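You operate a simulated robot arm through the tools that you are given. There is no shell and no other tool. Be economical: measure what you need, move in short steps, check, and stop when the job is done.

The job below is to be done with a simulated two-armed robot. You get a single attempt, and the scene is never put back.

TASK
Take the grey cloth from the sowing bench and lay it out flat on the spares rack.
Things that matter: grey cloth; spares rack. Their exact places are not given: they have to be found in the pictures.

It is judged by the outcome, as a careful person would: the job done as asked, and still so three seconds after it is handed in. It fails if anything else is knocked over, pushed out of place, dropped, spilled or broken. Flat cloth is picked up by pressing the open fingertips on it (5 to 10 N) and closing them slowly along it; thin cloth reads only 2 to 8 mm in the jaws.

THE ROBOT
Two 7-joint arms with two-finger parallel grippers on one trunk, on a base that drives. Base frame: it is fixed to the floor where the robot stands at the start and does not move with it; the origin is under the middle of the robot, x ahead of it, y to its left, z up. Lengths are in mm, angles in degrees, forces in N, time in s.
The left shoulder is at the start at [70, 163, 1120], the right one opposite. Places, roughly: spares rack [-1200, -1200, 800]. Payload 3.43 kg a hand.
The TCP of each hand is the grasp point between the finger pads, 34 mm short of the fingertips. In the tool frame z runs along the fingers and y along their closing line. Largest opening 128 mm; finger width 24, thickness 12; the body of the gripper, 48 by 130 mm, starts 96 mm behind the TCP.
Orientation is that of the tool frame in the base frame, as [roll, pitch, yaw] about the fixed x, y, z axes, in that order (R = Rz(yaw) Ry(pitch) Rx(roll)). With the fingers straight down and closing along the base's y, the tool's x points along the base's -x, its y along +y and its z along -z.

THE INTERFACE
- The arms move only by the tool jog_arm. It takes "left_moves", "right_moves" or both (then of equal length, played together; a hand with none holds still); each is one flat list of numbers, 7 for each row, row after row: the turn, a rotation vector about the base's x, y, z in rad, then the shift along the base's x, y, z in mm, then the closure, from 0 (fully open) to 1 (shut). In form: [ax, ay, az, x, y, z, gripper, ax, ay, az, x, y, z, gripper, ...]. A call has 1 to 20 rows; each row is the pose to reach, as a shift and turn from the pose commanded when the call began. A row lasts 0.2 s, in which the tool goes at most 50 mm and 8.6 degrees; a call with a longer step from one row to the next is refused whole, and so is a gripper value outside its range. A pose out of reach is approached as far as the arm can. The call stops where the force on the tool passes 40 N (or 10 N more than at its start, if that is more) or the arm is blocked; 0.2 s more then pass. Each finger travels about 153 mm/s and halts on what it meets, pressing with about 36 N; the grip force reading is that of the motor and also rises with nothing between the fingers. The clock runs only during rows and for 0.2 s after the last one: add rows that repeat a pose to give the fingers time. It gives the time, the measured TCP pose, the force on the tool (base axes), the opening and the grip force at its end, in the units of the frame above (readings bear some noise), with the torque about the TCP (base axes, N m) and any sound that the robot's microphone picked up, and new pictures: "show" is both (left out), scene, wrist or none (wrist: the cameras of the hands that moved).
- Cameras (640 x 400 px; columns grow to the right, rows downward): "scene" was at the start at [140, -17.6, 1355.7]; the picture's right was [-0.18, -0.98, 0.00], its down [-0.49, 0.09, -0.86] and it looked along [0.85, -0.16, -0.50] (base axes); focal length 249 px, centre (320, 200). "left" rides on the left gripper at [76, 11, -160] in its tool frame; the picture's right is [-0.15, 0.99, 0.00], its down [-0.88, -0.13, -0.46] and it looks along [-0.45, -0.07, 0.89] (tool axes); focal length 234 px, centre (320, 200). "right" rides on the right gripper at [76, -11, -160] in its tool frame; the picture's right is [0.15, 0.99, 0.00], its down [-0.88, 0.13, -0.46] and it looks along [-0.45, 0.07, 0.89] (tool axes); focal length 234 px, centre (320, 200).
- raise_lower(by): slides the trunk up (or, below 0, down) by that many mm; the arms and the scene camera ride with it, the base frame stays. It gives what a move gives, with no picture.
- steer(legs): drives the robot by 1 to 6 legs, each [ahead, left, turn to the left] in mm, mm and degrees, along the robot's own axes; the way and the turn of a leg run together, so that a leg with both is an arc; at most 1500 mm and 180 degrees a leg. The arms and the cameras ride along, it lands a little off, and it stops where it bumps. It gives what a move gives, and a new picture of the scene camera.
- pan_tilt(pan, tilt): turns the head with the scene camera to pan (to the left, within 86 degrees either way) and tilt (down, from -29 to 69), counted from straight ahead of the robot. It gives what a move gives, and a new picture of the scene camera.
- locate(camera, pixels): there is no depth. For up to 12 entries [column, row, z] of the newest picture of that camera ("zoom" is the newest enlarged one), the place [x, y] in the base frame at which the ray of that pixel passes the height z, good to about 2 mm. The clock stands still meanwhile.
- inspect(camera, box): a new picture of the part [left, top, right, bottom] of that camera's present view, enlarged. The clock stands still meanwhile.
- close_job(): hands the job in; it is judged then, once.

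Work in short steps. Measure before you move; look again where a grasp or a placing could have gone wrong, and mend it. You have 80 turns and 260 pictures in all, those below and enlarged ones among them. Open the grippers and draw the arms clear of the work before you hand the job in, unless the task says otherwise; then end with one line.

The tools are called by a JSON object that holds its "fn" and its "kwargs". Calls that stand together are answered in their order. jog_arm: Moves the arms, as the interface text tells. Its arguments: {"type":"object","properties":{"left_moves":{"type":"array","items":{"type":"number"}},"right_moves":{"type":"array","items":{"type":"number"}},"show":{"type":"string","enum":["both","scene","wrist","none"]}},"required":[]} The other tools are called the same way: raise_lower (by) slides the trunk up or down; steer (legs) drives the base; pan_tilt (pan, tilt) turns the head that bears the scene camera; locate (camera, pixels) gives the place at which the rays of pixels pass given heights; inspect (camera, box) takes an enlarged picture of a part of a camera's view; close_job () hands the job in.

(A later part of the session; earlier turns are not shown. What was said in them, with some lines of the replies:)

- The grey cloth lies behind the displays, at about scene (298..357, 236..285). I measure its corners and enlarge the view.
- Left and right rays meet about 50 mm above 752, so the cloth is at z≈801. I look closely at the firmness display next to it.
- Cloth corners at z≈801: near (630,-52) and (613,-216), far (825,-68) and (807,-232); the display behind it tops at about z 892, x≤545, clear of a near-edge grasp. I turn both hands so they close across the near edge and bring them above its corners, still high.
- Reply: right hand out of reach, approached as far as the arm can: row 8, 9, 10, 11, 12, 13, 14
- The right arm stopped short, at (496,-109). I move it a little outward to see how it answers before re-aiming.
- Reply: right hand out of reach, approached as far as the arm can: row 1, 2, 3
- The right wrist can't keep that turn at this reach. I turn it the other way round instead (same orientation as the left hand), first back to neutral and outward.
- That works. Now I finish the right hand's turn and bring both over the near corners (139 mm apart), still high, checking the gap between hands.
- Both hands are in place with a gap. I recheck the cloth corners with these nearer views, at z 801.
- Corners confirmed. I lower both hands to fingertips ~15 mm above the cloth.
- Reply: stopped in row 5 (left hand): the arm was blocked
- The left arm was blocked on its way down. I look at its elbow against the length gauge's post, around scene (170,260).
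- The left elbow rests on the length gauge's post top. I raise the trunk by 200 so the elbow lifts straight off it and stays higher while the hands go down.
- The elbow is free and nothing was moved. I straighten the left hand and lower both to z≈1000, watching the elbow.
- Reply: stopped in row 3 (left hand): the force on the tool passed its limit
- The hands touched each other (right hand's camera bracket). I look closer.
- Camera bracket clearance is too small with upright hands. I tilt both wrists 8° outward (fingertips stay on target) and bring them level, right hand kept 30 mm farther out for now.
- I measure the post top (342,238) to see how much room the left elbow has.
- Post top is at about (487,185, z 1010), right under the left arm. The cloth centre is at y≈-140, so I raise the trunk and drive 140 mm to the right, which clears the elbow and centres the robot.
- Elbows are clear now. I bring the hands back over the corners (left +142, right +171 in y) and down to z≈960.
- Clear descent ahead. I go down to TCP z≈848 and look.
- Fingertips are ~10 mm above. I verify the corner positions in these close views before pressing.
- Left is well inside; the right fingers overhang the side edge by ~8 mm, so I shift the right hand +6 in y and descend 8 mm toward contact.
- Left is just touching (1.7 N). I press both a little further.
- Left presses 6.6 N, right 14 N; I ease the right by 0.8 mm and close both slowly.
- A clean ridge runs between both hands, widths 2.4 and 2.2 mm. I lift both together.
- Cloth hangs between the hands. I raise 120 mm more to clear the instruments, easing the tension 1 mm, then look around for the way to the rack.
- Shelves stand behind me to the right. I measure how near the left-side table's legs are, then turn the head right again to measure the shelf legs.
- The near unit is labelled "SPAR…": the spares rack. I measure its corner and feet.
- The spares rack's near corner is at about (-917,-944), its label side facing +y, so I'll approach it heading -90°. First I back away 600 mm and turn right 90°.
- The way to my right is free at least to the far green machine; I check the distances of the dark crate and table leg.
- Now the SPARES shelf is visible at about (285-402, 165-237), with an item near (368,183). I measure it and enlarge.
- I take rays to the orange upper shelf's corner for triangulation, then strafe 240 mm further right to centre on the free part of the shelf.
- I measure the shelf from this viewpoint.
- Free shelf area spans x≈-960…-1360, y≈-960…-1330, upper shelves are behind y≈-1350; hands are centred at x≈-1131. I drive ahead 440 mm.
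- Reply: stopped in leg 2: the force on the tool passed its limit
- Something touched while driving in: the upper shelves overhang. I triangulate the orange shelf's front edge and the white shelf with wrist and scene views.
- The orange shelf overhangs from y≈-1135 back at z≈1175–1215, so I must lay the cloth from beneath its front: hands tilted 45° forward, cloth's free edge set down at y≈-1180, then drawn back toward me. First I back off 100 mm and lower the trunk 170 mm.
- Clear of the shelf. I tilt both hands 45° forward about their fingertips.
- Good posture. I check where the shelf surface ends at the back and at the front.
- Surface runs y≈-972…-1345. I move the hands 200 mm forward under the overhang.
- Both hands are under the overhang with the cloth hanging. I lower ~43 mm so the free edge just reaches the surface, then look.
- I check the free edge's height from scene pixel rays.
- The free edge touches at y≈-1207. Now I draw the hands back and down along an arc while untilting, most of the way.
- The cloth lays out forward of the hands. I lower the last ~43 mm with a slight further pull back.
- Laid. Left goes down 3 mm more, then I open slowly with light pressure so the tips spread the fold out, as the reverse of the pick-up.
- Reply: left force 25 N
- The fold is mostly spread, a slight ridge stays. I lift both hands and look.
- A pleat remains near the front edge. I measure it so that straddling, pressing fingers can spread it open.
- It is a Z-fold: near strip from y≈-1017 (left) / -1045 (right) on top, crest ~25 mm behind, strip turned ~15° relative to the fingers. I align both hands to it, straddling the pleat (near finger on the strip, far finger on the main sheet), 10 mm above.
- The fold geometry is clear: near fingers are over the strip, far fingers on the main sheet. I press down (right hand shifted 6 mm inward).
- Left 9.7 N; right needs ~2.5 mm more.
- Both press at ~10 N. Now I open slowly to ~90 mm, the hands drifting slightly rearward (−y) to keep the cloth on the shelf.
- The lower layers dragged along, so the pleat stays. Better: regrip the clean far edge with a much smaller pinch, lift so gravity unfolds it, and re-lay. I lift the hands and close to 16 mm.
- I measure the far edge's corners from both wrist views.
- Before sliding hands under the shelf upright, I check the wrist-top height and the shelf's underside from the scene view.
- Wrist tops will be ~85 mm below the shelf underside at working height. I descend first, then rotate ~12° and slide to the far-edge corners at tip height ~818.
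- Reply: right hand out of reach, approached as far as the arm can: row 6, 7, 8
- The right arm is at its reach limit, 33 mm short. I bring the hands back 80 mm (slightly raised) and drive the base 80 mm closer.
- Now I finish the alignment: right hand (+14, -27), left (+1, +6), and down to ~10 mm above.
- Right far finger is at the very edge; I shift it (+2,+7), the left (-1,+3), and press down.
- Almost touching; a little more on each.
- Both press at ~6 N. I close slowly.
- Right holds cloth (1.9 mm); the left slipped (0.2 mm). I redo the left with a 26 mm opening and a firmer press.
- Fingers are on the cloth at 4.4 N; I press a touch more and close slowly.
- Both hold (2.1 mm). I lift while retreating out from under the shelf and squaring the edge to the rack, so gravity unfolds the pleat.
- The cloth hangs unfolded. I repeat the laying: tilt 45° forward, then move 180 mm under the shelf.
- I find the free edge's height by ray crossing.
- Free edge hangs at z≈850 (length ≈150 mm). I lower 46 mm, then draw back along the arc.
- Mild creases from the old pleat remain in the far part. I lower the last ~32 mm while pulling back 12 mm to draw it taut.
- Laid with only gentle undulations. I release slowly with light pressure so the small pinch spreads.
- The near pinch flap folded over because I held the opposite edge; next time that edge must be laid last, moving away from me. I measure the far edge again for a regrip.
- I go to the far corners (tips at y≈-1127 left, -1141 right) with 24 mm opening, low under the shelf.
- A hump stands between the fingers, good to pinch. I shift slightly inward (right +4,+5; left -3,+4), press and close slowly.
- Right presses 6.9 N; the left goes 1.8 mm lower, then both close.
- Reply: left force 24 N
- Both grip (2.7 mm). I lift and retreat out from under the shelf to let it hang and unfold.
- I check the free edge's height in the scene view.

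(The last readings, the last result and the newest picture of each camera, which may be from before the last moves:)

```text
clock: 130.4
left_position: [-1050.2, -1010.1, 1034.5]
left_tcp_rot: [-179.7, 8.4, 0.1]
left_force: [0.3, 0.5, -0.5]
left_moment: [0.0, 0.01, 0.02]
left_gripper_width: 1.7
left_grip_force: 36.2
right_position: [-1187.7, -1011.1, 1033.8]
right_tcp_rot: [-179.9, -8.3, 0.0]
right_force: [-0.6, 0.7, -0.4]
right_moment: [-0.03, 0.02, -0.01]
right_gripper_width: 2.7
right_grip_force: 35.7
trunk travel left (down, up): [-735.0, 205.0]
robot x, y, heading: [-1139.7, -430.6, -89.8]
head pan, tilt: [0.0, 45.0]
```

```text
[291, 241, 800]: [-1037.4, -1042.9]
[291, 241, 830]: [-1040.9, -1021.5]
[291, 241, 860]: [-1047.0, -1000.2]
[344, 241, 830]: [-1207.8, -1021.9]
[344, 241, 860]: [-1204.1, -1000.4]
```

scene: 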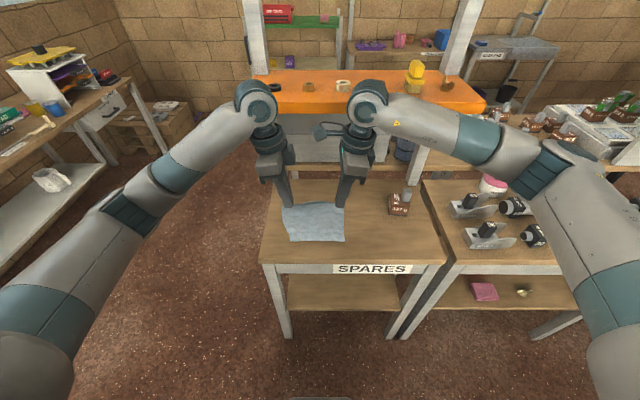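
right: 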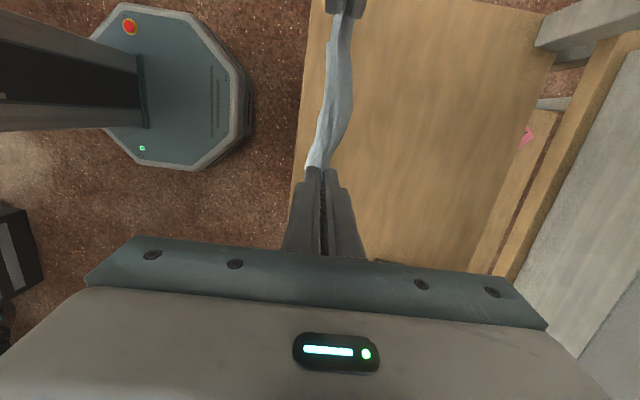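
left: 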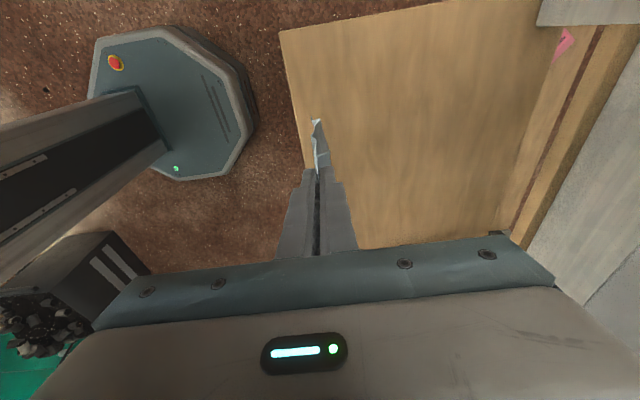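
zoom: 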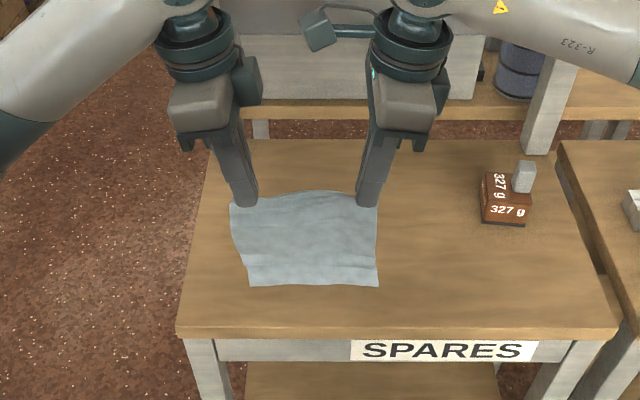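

Free edge at z≈845, y≈-1010. I lower 40 mm so the near edge lands, then move away and down in an arc (tilting up to 30° to clear the shelf), laying the cloth toward the back.

{"fn": "jog_arm", "kwargs": {"left_moves": [0, 0, 0, 0, 0, -12, 1, 0, 0, 0, 0, 0, -24, 1, 0, 0, 0, 0, 0, -34, 1, 0, 0, 0, 0, 0, -40, 1, -0.105, 0, 0, 0, -12.3, -41.1, 1, -0.209, 0, 0, 0, -24.5, -44.1, 1, -0.314, 0, 0, 0, -36.5, -49.3, 1, -0.419, 0, 0, 0, -48, -56.4, 1, -0.524, 0, 0, 0, -59, -65.5, 1, -0.524, 0, 0, 0, -72.3, -74.4, 1, -0.524, 0, 0, 0, -84.7, -84.7, 1, -0.524, 0, 0, 0, -95.9, -96.2, 1, -0.524, 0, 0, 0, -106, -108.9, 1, -0.524, 0, 0, 0, -114.6, -122.6, 1, -0.524, 0, 0, 0, -121.9, -137.2, 1, -0.401, 0, 0, 0, -131.3, -150.5, 1, -0.279, 0, 0, 0, -139.3, -164.9, 1, -0.14, 0, 0, 0, -146.5, -180, 1, -0.14, 0, 0, 0, -146.5, -180, 1], "right_moves": [0, 0, 0, 0, 0, -12, 1, 0, 0, 0, 0, 0, -24, 1, 0, 0, 0, 0, 0, -34, 1, 0, 0, 0, 0, 0, -40, 1, -0.105, 0, 0, 0, -12.3, -41.1, 1, -0.209, 0, 0, 0, -24.5, -44.1, 1, -0.314, 0, 0, 0, -36.5, -49.3, 1, -0.419, 0, 0, 0, -48, -56.4, 1, -0.524, 0, 0, 0, -59, -65.5, 1, -0.524, 0, 0, 0, -72.3, -74.4, 1, -0.524, 0, 0, 0, -84.7, -84.7, 1, -0.524, 0, 0, 0, -95.9, -96.2, 1, -0.524, 0, 0, 0, -106, -108.9, 1, -0.524, 0, 0, 0, -114.6, -122.6, 1, -0.524, 0, 0, 0, -121.9, -137.2, 1, -0.401, 0, 0, 0, -131.3, -150.5, 1, -0.279, 0, 0, 0, -139.3, -164.9, 1, -0.14, 0, 0, 0, -146.5, -180, 1, -0.14, 0, 0, 0, -146.5, -180, 1]}}

{"fn": "inspect", "kwargs": {"camera": "scene", "box": [220, 120, 420, 290]}}

{"fn": "inspect", "kwargs": {"camera": "right", "box": [140, 0, 460, 200]}}

```text
clock: 134.4
left_position: [-1047.6, -1157.0, 853.1]
left_tcp_rot: [172.2, 8.2, -1.1]
left_force: [1.0, 0.6, 0.7]
left_moment: [-0.05, 0.0, 0.0]
left_gripper_width: 2.2
left_grip_force: 36.3
right_position: [-1186.3, -1159.4, 857.1]
right_tcp_rot: [172.1, -8.1, 1.2]
right_force: [0.2, 0.4, 0.1]
right_moment: [-0.06, 0.0, 0.01]
right_gripper_width: 2.5
right_grip_force: 36.3
trunk travel left (down, up): [-735.0, 205.0]
robot x, y, heading: [-1135.0, -429.1, -89.9]
head pan, tilt: [0.0, 45.0]
```

scene: 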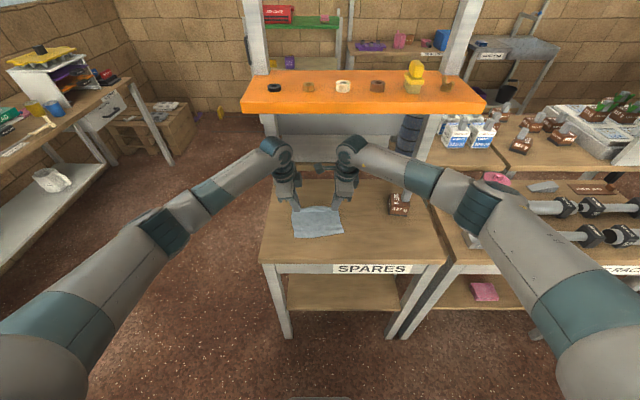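
right: 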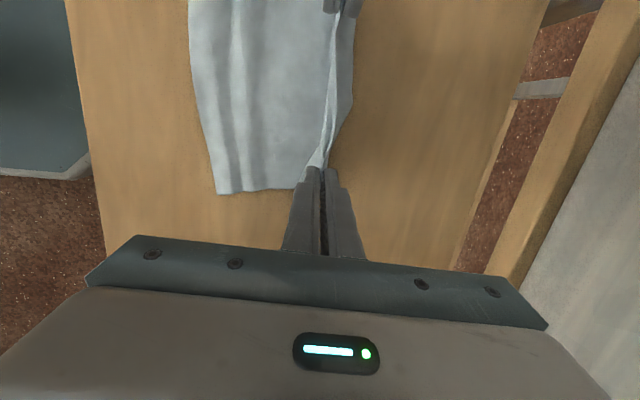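
left: 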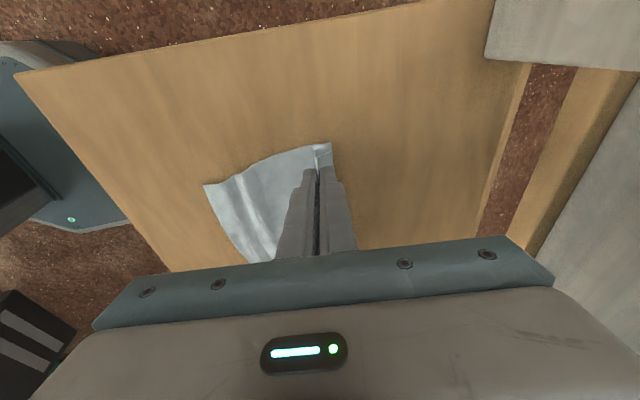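

```text
2.35 times, centred on (320, 205) of scene
```

zoom: 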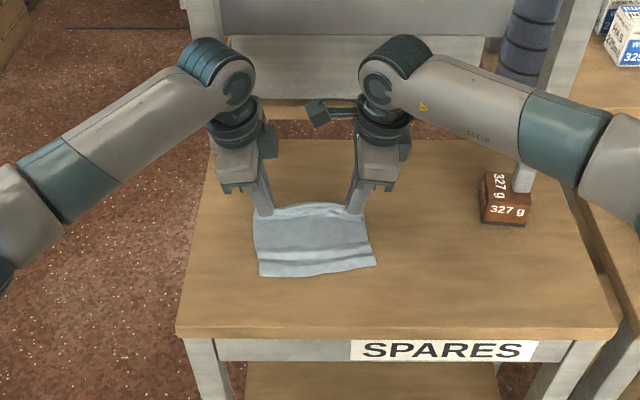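

```text
2.00 times, centred on (300, 100) of right
```

zoom: 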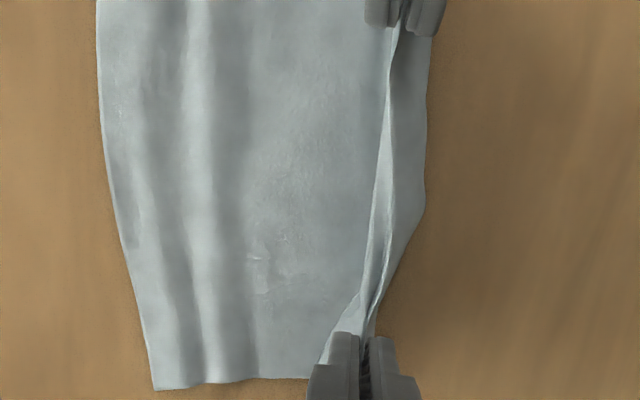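

Near part lies well. I finish: lower to contact, upright, pulling 12 mm further away.

{"fn": "jog_arm", "kwargs": {"left_moves": [0.07, 0, 0, 0, -4, -5, 1, 0.14, 0, 0, 0, -7, -10, 1, 0.14, 0, 0, 0, -9, -14, 1, 0.14, 0, 0, 0, -12, -15.5, 1, 0.14, 0, 0, 0, -15, -15.5, 1, 0.14, 0, 0, 0, -15, -15.5, 1], "right_moves": [0.07, 0, 0, 0, -4, -6, 1, 0.14, 0, 0, 0, -6, -13, 1, 0.14, 0, 0, 0, -8, -17, 1, 0.14, 0, 0, 0, -11, -19.5, 1, 0.14, 0, 0, 0, -14, -19.5, 1, 0.14, 0, 0, 0, -14, -19.5, 1], "show": "wrist"}}

{"fn": "inspect", "kwargs": {"camera": "right", "box": [120, 0, 440, 200]}}

```text
clock: 135.8
left_position: [-1049.0, -1172.2, 841.6]
left_tcp_rot: [-179.8, 8.4, 0.1]
left_force: [0.6, 0.4, 0.1]
left_moment: [-0.05, 0.01, 0.01]
left_gripper_width: 1.9
left_grip_force: 36.2
right_position: [-1186.3, -1172.8, 837.8]
right_tcp_rot: [-179.9, -8.2, 0.1]
right_force: [0.4, 1.7, 6.4]
right_moment: [0.09, 0.04, 0.0]
right_gripper_width: 2.8
right_grip_force: 35.7
trunk travel left (down, up): [-735.0, 205.0]
robot x, y, heading: [-1134.9, -428.9, -89.7]
head pan, tilt: [0.0, 45.0]
```

right: 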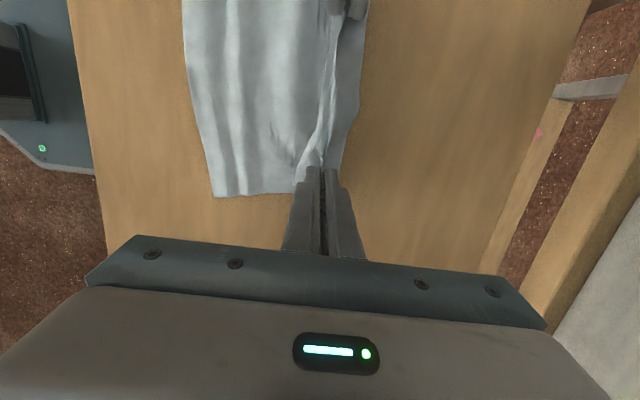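
left: 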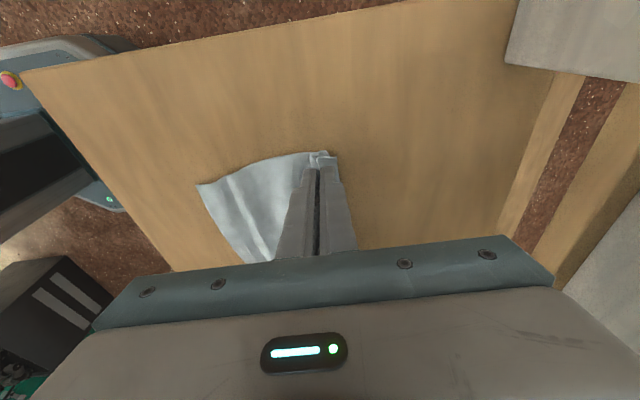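

```text
2.00 times, centred on (280, 100) of right
```

zoom: 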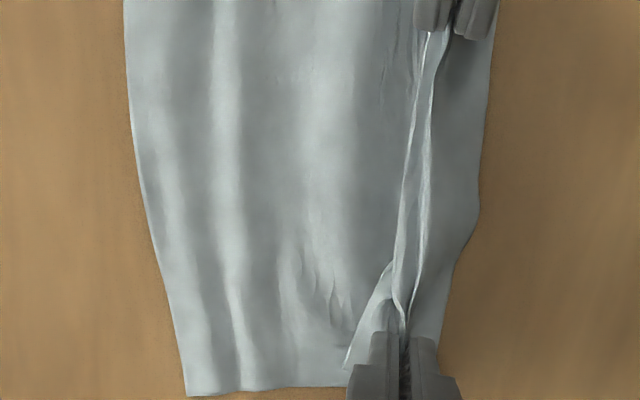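

Now I release so that the near fingers stay still while the far ones sweep the flap outward (hands move away half as fast as they open).

{"fn": "jog_arm", "kwargs": {"left_moves": [0, 0, 0, 0, 0, -2, 1, 0, 0, 0, 0, 0, -4, 1, 0, 0, 0, 0, -2, -4, 0.97, 0, 0, 0, 0, -4, -4, 0.94, 0, 0, 0, 0, -6, -4, 0.91, 0, 0, 0, 0, -8, -4, 0.88, 0, 0, 0, 0, -10, -4, 0.85, 0, 0, 0, 0, -12, -4, 0.82, 0, 0, 0, 0, -14, -4, 0.79, 0, 0, 0, 0, -16, -4, 0.76, 0, 0, 0, 0, -18, -4, 0.73, 0, 0, 0, 0, -20, -4, 0.7, 0, 0, 0, 0, -22, -4, 0.67, 0, 0, 0, 0, -22, -4, 0.67, 0, 0, 0, 0, -22, 8, 0.67, 0, 0, 0, 0, -12, 20, 0.67, 0, 0, 0, 0, 8, 24, 0.67, 0, 0, 0, 0, 28, 26, 0.67, 0, 0, 0, 0, 48, 32, 0.67, 0, 0, 0, 0, 68, 44, 0.67], "right_moves": [0, 0, 0, 0, 0, 0, 1, 0, 0, 0, 0, 0, 0, 1, 0, 0, 0, 0, -2, 0, 0.97, 0, 0, 0, 0, -4, 0, 0.94, 0, 0, 0, 0, -6, 0, 0.91, 0, 0, 0, 0, -8, 0, 0.88, 0, 0, 0, 0, -10, 0, 0.85, 0, 0, 0, 0, -12, 0, 0.82, 0, 0, 0, 0, -14, 0, 0.79, 0, 0, 0, 0, -16, 0, 0.76, 0, 0, 0, 0, -18, 0, 0.73, 0, 0, 0, 0, -20, 0, 0.7, 0, 0, 0, 0, -22, 0, 0.67, 0, 0, 0, 0, -22, 0, 0.67, 0, 0, 0, 0, -22, 12, 0.67, 0, 0, 0, 0, -12, 24, 0.67, 0, 0, 0, 0, 8, 28, 0.67, 0, 0, 0, 0, 28, 30, 0.67, 0, 0, 0, 0, 48, 36, 0.67, 0, 0, 0, 0, 68, 48, 0.67]}}

{"fn": "inspect", "kwargs": {"camera": "right", "box": [200, 0, 520, 200]}}

{"fn": "inspect", "kwargs": {"camera": "left", "box": [220, 60, 480, 240]}}

{"fn": "inspect", "kwargs": {"camera": "scene", "box": [240, 160, 400, 270]}}

```text
clock: 140.0
left_position: [-1047.1, -1105.3, 886.3]
left_tcp_rot: [-179.8, 8.2, 0.1]
left_force: [-0.1, 0.1, -0.1]
left_moment: [0.0, -0.02, -0.02]
left_gripper_width: 42.2
left_grip_force: 0.1
right_position: [-1188.0, -1103.2, 886.0]
right_tcp_rot: [-179.9, -8.2, 0.0]
right_force: [-0.1, -0.1, -0.3]
right_moment: [0.0, -0.02, 0.01]
right_gripper_width: 42.4
right_grip_force: 0.1
trunk travel left (down, up): [-735.0, 205.0]
robot x, y, heading: [-1134.8, -431.1, -89.7]
head pan, tilt: [0.0, 45.0]
```

scene: 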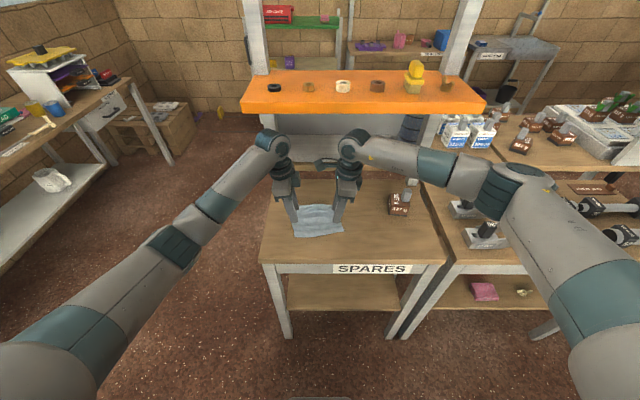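
right: 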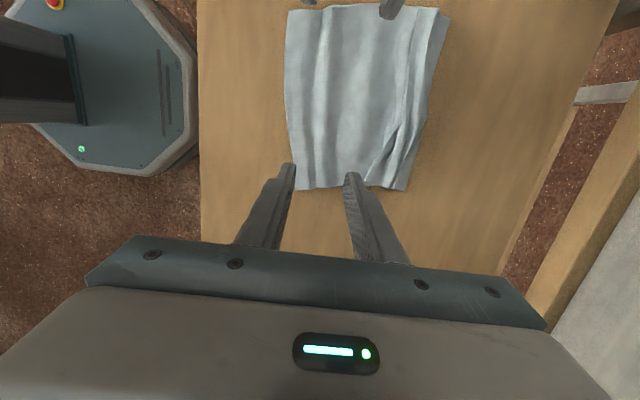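
left: 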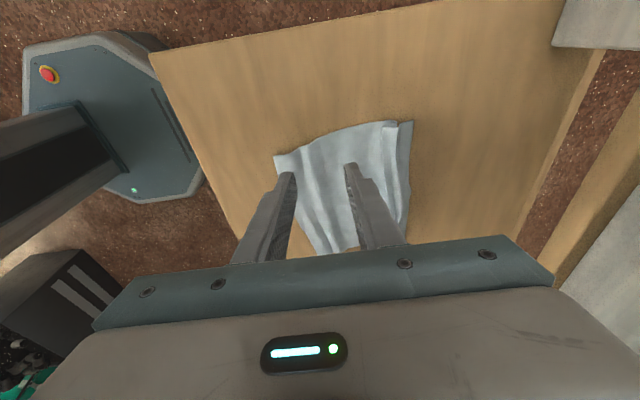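

```text
2.00 times, centred on (360, 100) of right
```

zoom: 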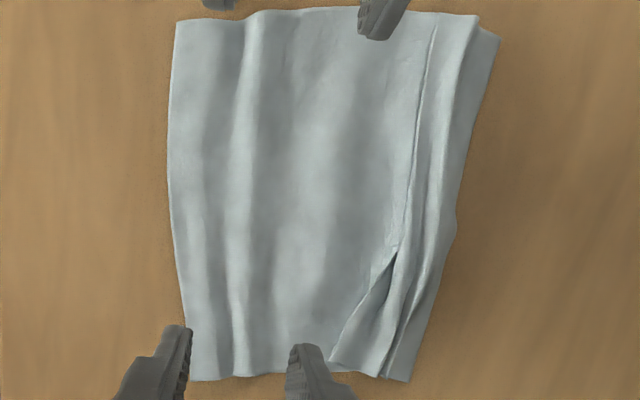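

```text
2.22 times, centred on (350, 150) of left
```

zoom: 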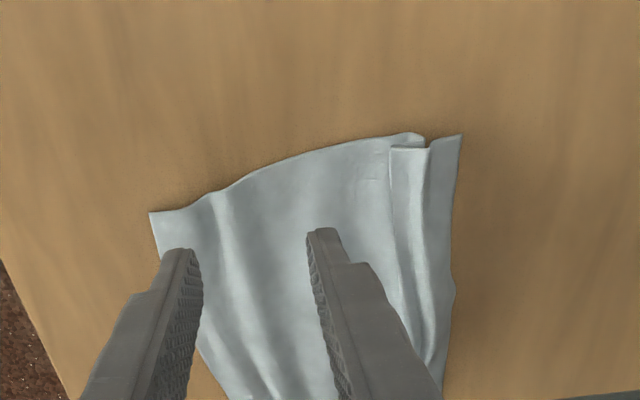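

```text
3.64 times, centred on (320, 215) of scene
```

zoom: 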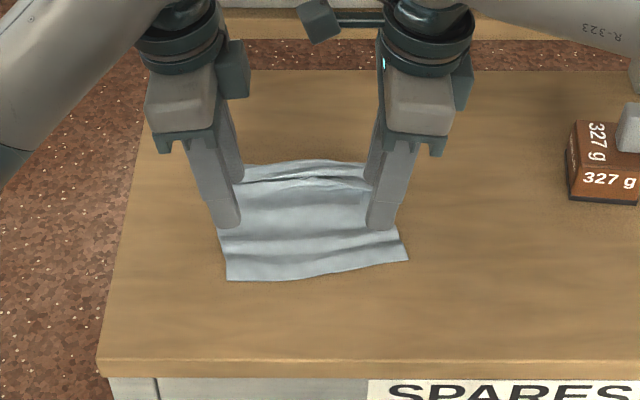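

Much better: only a small lip near the far edge and gentle waves. I measure the outer flap so the far fingers can pull only that single layer outward.

{"fn": "locate", "kwargs": {"camera": "right", "pixels": [[449, 20, 801], [405, 190, 801], [436, 15, 803], [393, 187, 803], [366, 180, 806], [295, 189, 801], [288, 11, 801], [428, 112, 801]]}}

{"fn": "locate", "kwargs": {"camera": "left", "pixels": [[413, 121, 801], [399, 126, 803], [381, 127, 806], [274, 155, 801], [410, 190, 801]]}}

```text
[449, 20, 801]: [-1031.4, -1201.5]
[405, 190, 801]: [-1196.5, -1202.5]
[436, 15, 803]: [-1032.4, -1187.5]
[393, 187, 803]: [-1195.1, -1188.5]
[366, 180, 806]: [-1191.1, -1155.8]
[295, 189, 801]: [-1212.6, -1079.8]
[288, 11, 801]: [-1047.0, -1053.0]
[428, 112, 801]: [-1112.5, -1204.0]
```

```text
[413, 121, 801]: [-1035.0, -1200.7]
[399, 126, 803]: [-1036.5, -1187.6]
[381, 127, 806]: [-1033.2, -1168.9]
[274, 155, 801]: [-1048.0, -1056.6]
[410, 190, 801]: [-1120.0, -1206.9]
```

Far edge is straight at y≈-1202, lip from -1156 to -1188. I place far fingers at y≈-1195 and near fingers at ≈-1135 on the main sheet.

{"fn": "jog_arm", "kwargs": {"left_moves": [0, 0, 0, 0, 0, -15, 0.625, 0, 0, 0, 1, -15, -28, 0.625, 0, 0, 0, 2, -35, -28, 0.625, 0, 0, 0, 2, -60, -28, 0.625, 0, 0, 0, 2, -60, -38, 0.625, 0, 0, 0, 2, -60, -46, 0.625, 0, 0, 0, 2, -60, -46, 0.625], "right_moves": [0, 0, 0, 0, 0, -15, 0.625, 0, 0, 0, 0, -15, -28, 0.625, 0, 0, 0, 1, -35, -28, 0.625, 0, 0, 0, 1, -62, -28, 0.625, 0, 0, 0, 1, -62, -38, 0.625, 0, 0, 0, 1, -62, -46, 0.625, 0, 0, 0, 1, -62, -46, 0.625], "show": "wrist"}}

{"fn": "inspect", "kwargs": {"camera": "right", "box": [220, 60, 460, 210]}}

{"fn": "inspect", "kwargs": {"camera": "left", "box": [220, 80, 460, 230]}}

```text
clock: 141.6
left_position: [-1046.0, -1165.4, 836.5]
left_tcp_rot: [-179.8, 8.4, 0.0]
left_force: [0.5, -0.7, 2.9]
left_moment: [-0.09, -0.03, 0.01]
left_gripper_width: 47.8
left_grip_force: 0.1
right_position: [-1186.6, -1164.1, 838.0]
right_tcp_rot: [-179.9, -8.3, 0.1]
right_force: [-0.2, -0.1, 0.3]
right_moment: [-0.01, 0.03, 0.0]
right_gripper_width: 47.8
right_grip_force: 0.1
trunk travel left (down, up): [-735.0, 205.0]
robot x, y, heading: [-1132.9, -427.6, -89.6]
head pan, tilt: [0.0, 45.0]
```

right: 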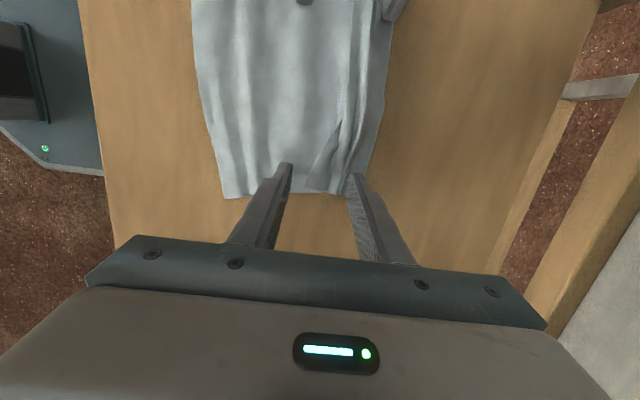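
left: 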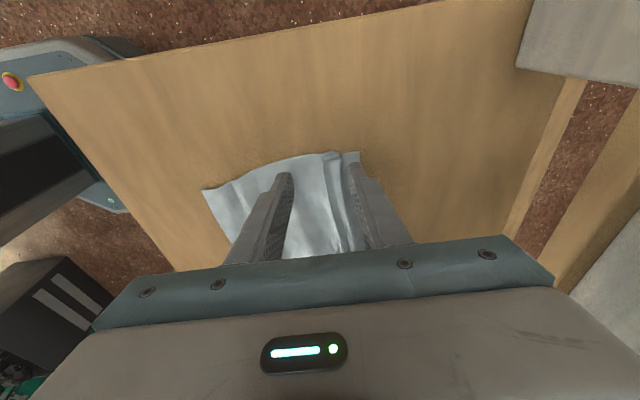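

```text
2.67 times, centred on (340, 135) of right
```

zoom: 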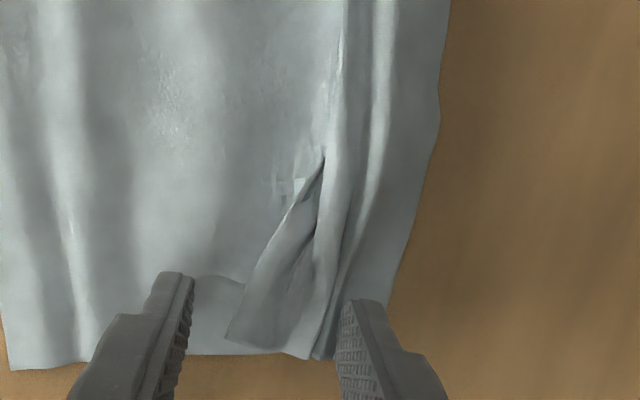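

```text
2.67 times, centred on (340, 155) of left
5 turns are left
```

zoom: 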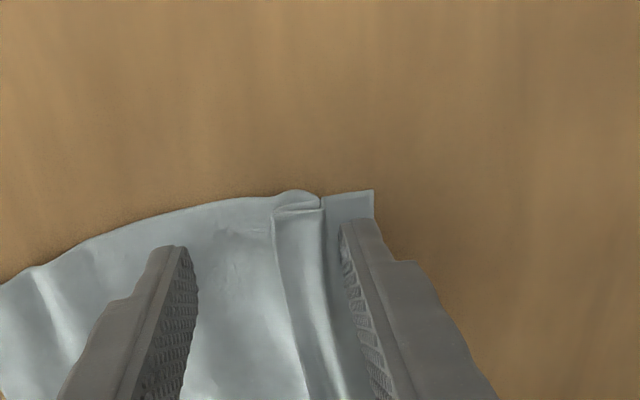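

Fingers sit right. I press slightly more and open to 88 mm with the near fingers staying still, drawing the flap outward, then lift.

{"fn": "jog_arm", "kwargs": {"left_moves": [0, 0, 0, 0, 0, -0.8, 0.625, 0, 0, 0, 0, 0, -0.8, 0.625, 0, 0, 0, 0, -1.8, -0.8, 0.596, 0, 0, 0, 0, -3.7, -0.8, 0.568, 0, 0, 0, 0, -5.5, -0.8, 0.539, 0, 0, 0, 0, -7.3, -0.8, 0.511, 0, 0, 0, 0, -9.2, -0.8, 0.482, 0, 0, 0, 0, -11, -0.8, 0.453, 0, 0, 0, 0, -12.8, -0.8, 0.425, 0, 0, 0, 0, -14.6, -0.8, 0.396, 0, 0, 0, 0, -16.5, -0.8, 0.368, 0, 0, 0, 0, -18.3, -0.8, 0.339, 0, 0, 0, 0, -20.1, -0.8, 0.31, 0, 0, 0, 0, -20.1, -0.8, 0.31, 0, 0, 0, 0, -20.1, 8, 0.31, 0, 0, 0, 0, -20.1, 22, 0.31, 0, 0, 0, 0, -5, 30, 0.31, 0, 0, 0, 0, 15, 34, 0.31, 0, 0, 0, 0, 38, 40, 0.31, 0, 0, 0, 0, 58, 48, 0.31], "right_moves": [0, 0, 0, 0, 0, -1.2, 0.625, 0, 0, 0, 0, 0, -2, 0.625, 0, 0, 0, 0, -1.8, -2, 0.596, 0, 0, 0, 0, -3.7, -2, 0.568, 0, 0, 0, 0, -5.5, -2, 0.539, 0, 0, 0, 0, -7.3, -2, 0.511, 0, 0, 0, 0, -9.2, -2, 0.482, 0, 0, 0, 0, -11, -2, 0.453, 0, 0, 0, 0, -12.8, -2, 0.425, 0, 0, 0, 0, -14.6, -2, 0.396, 0, 0, 0, 0, -16.5, -2, 0.368, 0, 0, 0, 0, -18.3, -2, 0.339, 0, 0, 0, 0, -20.1, -2, 0.31, 0, 0, 0, 0, -20.1, -2, 0.31, 0, 0, 0, 0, -20.1, 8, 0.31, 0, 0, 0, 0, -20.1, 22, 0.31, 0, 0, 0, 0, -5, 30, 0.31, 0, 0, 0, 0, 15, 34, 0.31, 0, 0, 0, 0, 38, 40, 0.31, 0, 0, 0, 0, 58, 48, 0.31]}}

{"fn": "inspect", "kwargs": {"camera": "right", "box": [200, 0, 520, 200]}}

{"fn": "inspect", "kwargs": {"camera": "scene", "box": [240, 160, 400, 270]}}

{"fn": "locate", "kwargs": {"camera": "right", "pixels": [[320, 100, 801], [250, 100, 801], [400, 100, 801], [300, 180, 801], [300, 20, 801], [280, 100, 801], [450, 100, 801]]}}

```text
clock: 145.8
left_position: [-1045.5, -1107.0, 885.4]
left_tcp_rot: [-179.8, 8.4, -0.1]
left_force: [0.1, 0.4, -0.9]
left_moment: [-0.02, 0.0, 0.01]
left_gripper_width: 88.1
left_grip_force: 0.1
right_position: [-1189.6, -1106.2, 887.8]
right_tcp_rot: [-179.9, -8.2, -0.1]
right_force: [0.8, -0.1, 0.3]
right_moment: [-0.03, -0.01, 0.01]
right_gripper_width: 88.3
right_grip_force: 0.0
trunk travel left (down, up): [-735.0, 205.0]
robot x, y, heading: [-1140.9, -432.6, -89.4]
head pan, tilt: [0.0, 45.0]
```

scene: 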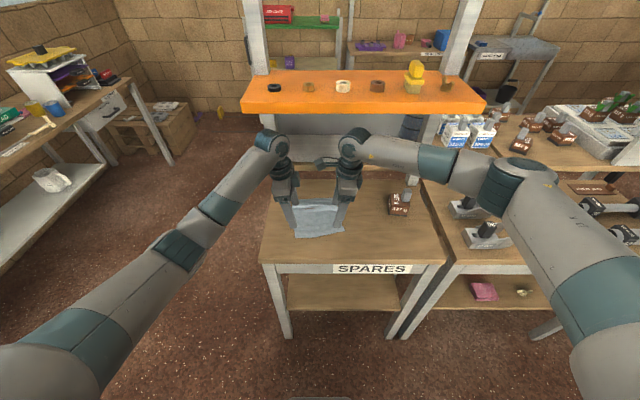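
right: 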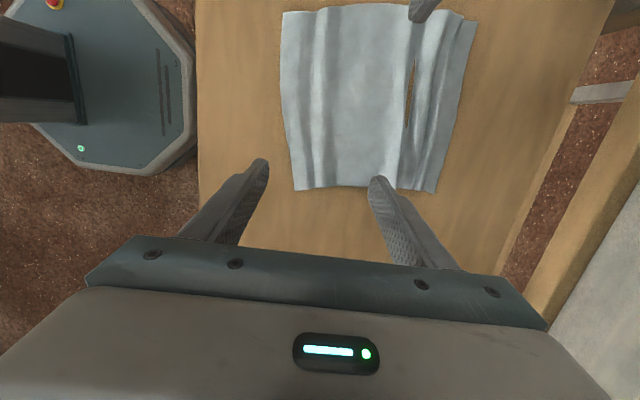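
left: 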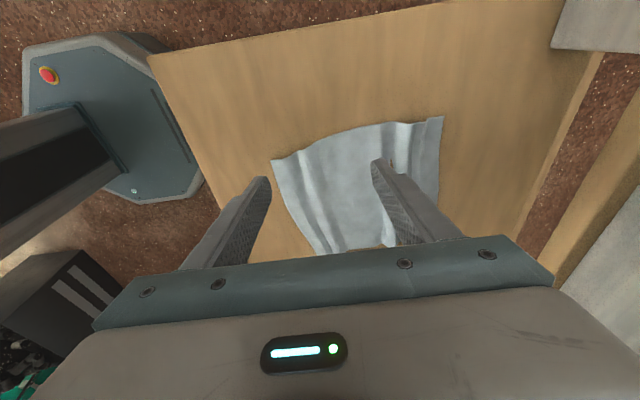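

```text
2.00 times, centred on (360, 100) of right
```

zoom: 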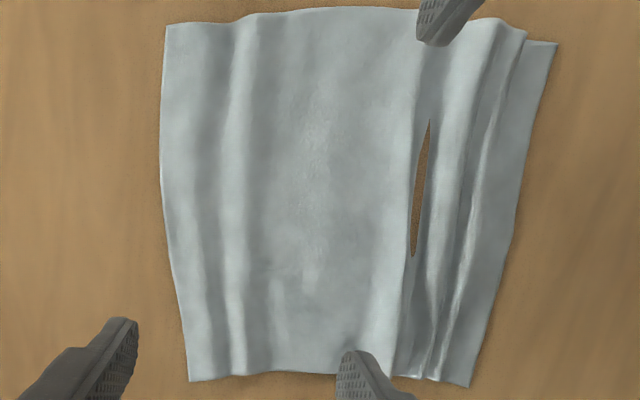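

```text
3.64 times, centred on (320, 215) of scene
```

zoom: 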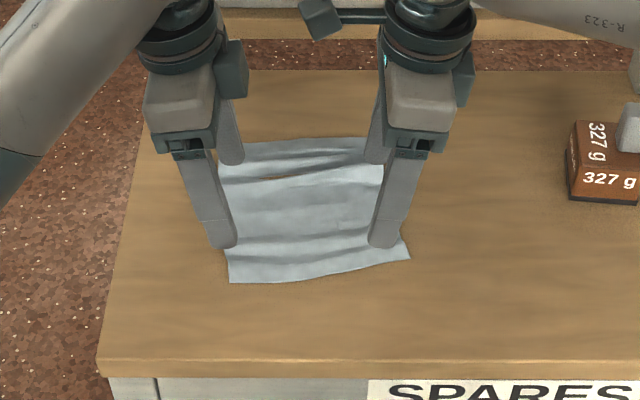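

```text
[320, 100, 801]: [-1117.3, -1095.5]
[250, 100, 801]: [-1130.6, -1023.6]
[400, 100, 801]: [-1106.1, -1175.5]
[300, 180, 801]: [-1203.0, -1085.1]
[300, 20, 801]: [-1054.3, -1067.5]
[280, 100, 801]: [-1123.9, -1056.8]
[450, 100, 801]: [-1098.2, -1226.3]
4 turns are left
```

The fold is out; only low waves remain. One gentle pass: pin the main sheet and draw the near edge ~24 mm toward me, then lift.

{"fn": "jog_arm", "kwargs": {"left_moves": [0, 0, 0, 0, 0, -15, 0.547, 0, 0, 0, 0, 0, -30, 0.547, 0, 0, 0, 0, -1, -42, 0.547, 0, 0, 0, 0, -1, -47, 0.547, 0, 0, 0, 0, -1, -49, 0.547, 0, 0, 0, 0, -1, -49.7, 0.547, 0, 0, 0, 0, 1, -49.7, 0.516, 0, 0, 0, 0, 3, -49.7, 0.484, 0, 0, 0, 0, 5, -49.7, 0.453, 0, 0, 0, 0, 7, -49.7, 0.422, 0, 0, 0, 0, 9, -49.7, 0.391, 0, 0, 0, 0, 11, -49.7, 0.36, 0, 0, 0, 0, 11, -49.7, 0.36, 0, 0, 0, 0, 11, -40, 0.36, 0, 0, 0, 0, 11, -25, 0.36, 0, 0, 0, 0, 14, -5, 0.36, 0, 0, 0, 0, 24, 10, 0.36, 0, 0, 0, 0, 40, 30, 0.36, 0, 0, 0, 0, 60, 60, 0.36, 0, 0, 0, 0, 80, 90, 0.36], "right_moves": [0, 0, 0, 0, -6, -15, 0.547, 0, 0, 0, 0, -12, -30, 0.547, 0, 0, 0, 0, -18, -43, 0.547, 0, 0, 0, 0, -19, -49, 0.547, 0, 0, 0, 0, -19, -51, 0.547, 0, 0, 0, 0, -19, -51.8, 0.547, 0, 0, 0, 0, -17, -51.8, 0.516, 0, 0, 0, 0, -15, -51.8, 0.484, 0, 0, 0, 0, -13, -51.8, 0.453, 0, 0, 0, 0, -11, -51.8, 0.422, 0, 0, 0, 0, -9, -51.8, 0.391, 0, 0, 0, 0, -7, -51.8, 0.36, 0, 0, 0, 0, -7, -51.8, 0.36, 0, 0, 0, 0, -7, -42, 0.36, 0, 0, 0, 0, -7, -27, 0.36, 0, 0, 0, 0, 0, -5, 0.36, 0, 0, 0, 0, 20, 10, 0.36, 0, 0, 0, 0, 40, 30, 0.36, 0, 0, 0, 0, 60, 60, 0.36, 0, 0, 0, 0, 80, 90, 0.36]}}

{"fn": "inspect", "kwargs": {"camera": "scene", "box": [240, 160, 400, 270]}}

{"fn": "inspect", "kwargs": {"camera": "right", "box": [240, 0, 560, 200]}}

```text
clock: 150.0
left_position: [-1048.7, -1024.2, 977.5]
left_tcp_rot: [-179.8, 8.3, 0.0]
left_force: [0.3, 0.8, -0.3]
left_moment: [0.0, 0.01, 0.01]
left_gripper_width: 81.8
left_grip_force: 0.0
right_position: [-1185.0, -1026.1, 977.3]
right_tcp_rot: [-179.9, -8.3, -0.1]
right_force: [-0.3, 0.2, 0.1]
right_moment: [-0.03, -0.01, 0.01]
right_gripper_width: 81.9
right_grip_force: 0.1
trunk travel left (down, up): [-735.0, 205.0]
robot x, y, heading: [-1133.0, -428.5, -89.6]
head pan, tilt: [0.0, 45.0]
```

scene: 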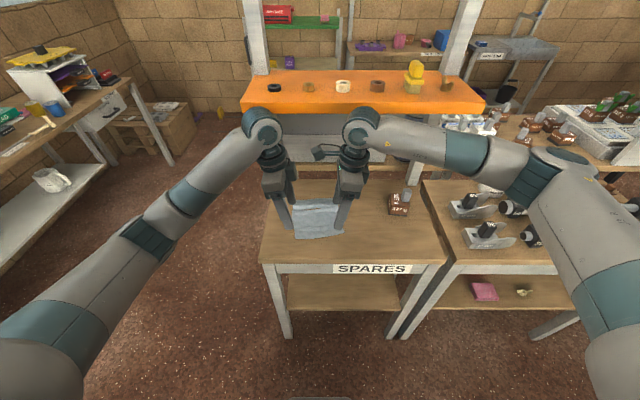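
right: 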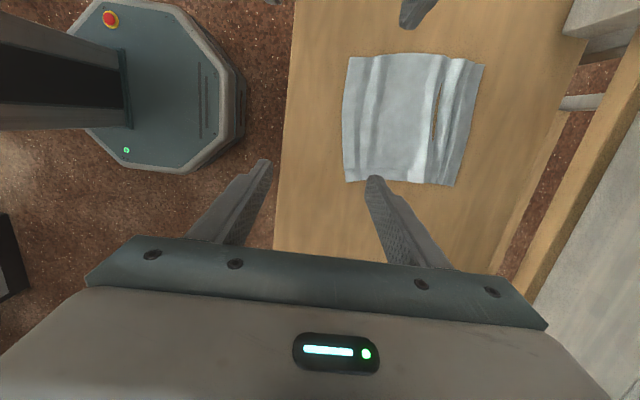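
left: 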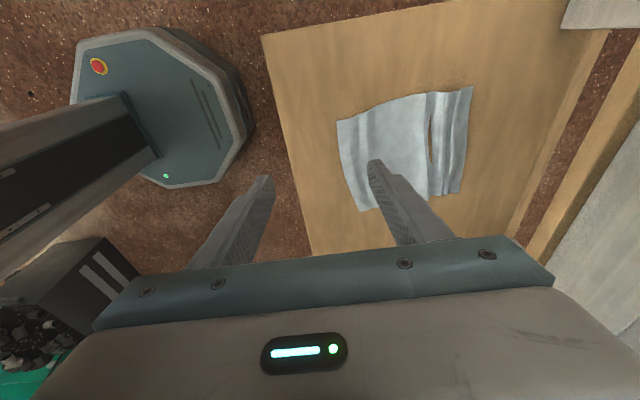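

```text
3.64 times, centred on (320, 215) of scene
```

zoom: 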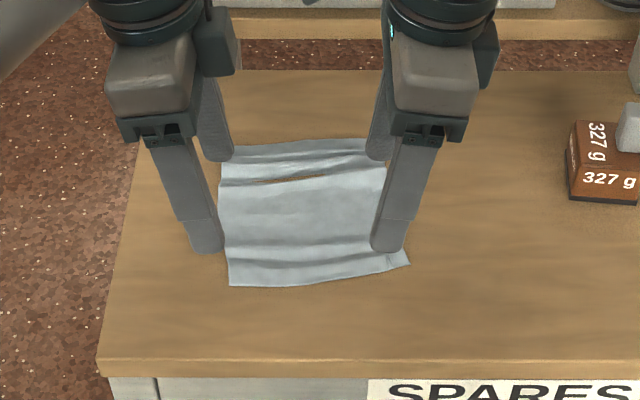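

```text
2.00 times, centred on (400, 100) of right
3 turns are left
```

zoom: 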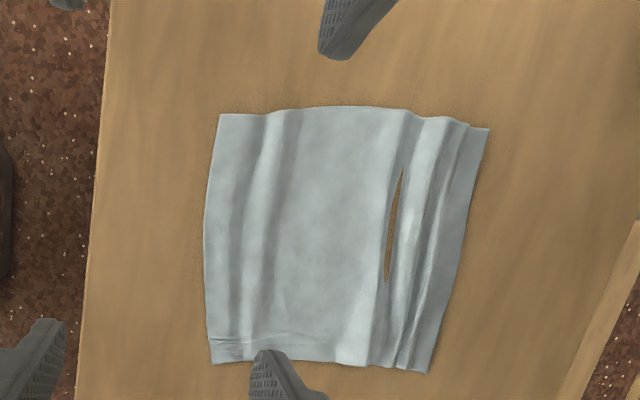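

The cloth lies spread on the spares rack with only low waves and everything else in place. I open the grippers fully and back the robot away.

{"fn": "jog_arm", "kwargs": {"left_moves": [0, 0, 0, 0, 10, 15, 0.2, 0, 0, 0, 0, 20, 30, 0, 0, 0, 0, 0, 20, 30, 0], "right_moves": [0, 0, 0, 0, 10, 15, 0.2, 0, 0, 0, 0, 20, 30, 0, 0, 0, 0, 0, 20, 30, 0], "show": "none"}}

{"fn": "steer", "kwargs": {"legs": [[-300, 0, 0]]}}

```text
clock: 150.8
left_position: [-1047.4, -1006.9, 1005.4]
left_tcp_rot: [-179.7, 8.5, 0.1]
left_force: [0.2, -0.4, 0.9]
left_moment: [0.02, 0.01, 0.0]
left_gripper_width: 128.1
left_grip_force: 0.0
right_position: [-1186.0, -1009.1, 1004.9]
right_tcp_rot: [-179.7, -8.1, 0.1]
right_force: [0.3, -0.3, 0.5]
right_moment: [0.02, -0.01, 0.02]
right_gripper_width: 127.8
right_grip_force: 0.0
trunk travel left (down, up): [-735.0, 205.0]
robot x, y, heading: [-1135.4, -429.4, -89.7]
head pan, tilt: [0.0, 45.0]
```

```text
clock: 152.8
left_position: [-1048.5, -710.4, 1004.4]
left_tcp_rot: [-179.7, 8.4, 0.1]
left_force: [-0.2, -0.4, 0.3]
left_moment: [-0.03, 0.01, -0.04]
left_gripper_width: 127.9
left_grip_force: 0.1
right_position: [-1190.0, -714.2, 1006.1]
right_tcp_rot: [-179.9, -8.2, -0.1]
right_force: [0.1, 1.0, -0.6]
right_moment: [-0.02, 0.0, 0.0]
right_gripper_width: 128.1
right_grip_force: 0.0
trunk travel left (down, up): [-735.0, 205.0]
robot x, y, heading: [-1138.8, -135.4, -89.9]
head pan, tilt: [0.0, 45.0]
2 turns are left
```

scene: 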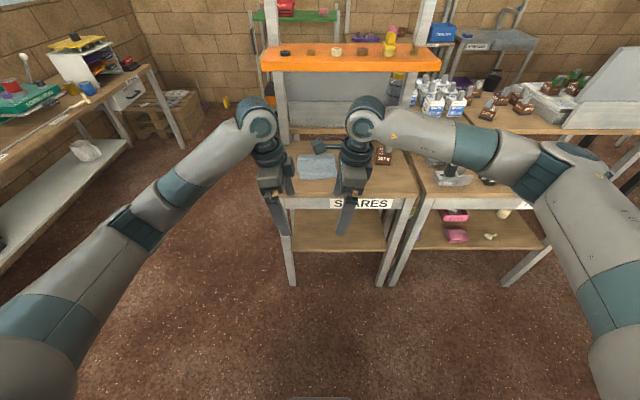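

The cloth rests spread on the spares rack, the grippers are open and the arms are clear, so I hand the job in.

{"fn": "close_job", "kwargs": {}}

```text
The job is handed in.
```

The grey cloth is on the spares rack, spread out but not perfectly flat: low waves remain near both edges, and a slit about 60 mm long shows wood through it, which may be a tear or only how the picture is drawn. On the way, an elbow pressed on the sowing bench's length gauge and the hands bumped the rack's upper shelf, but nothing looked moved in the pictures.
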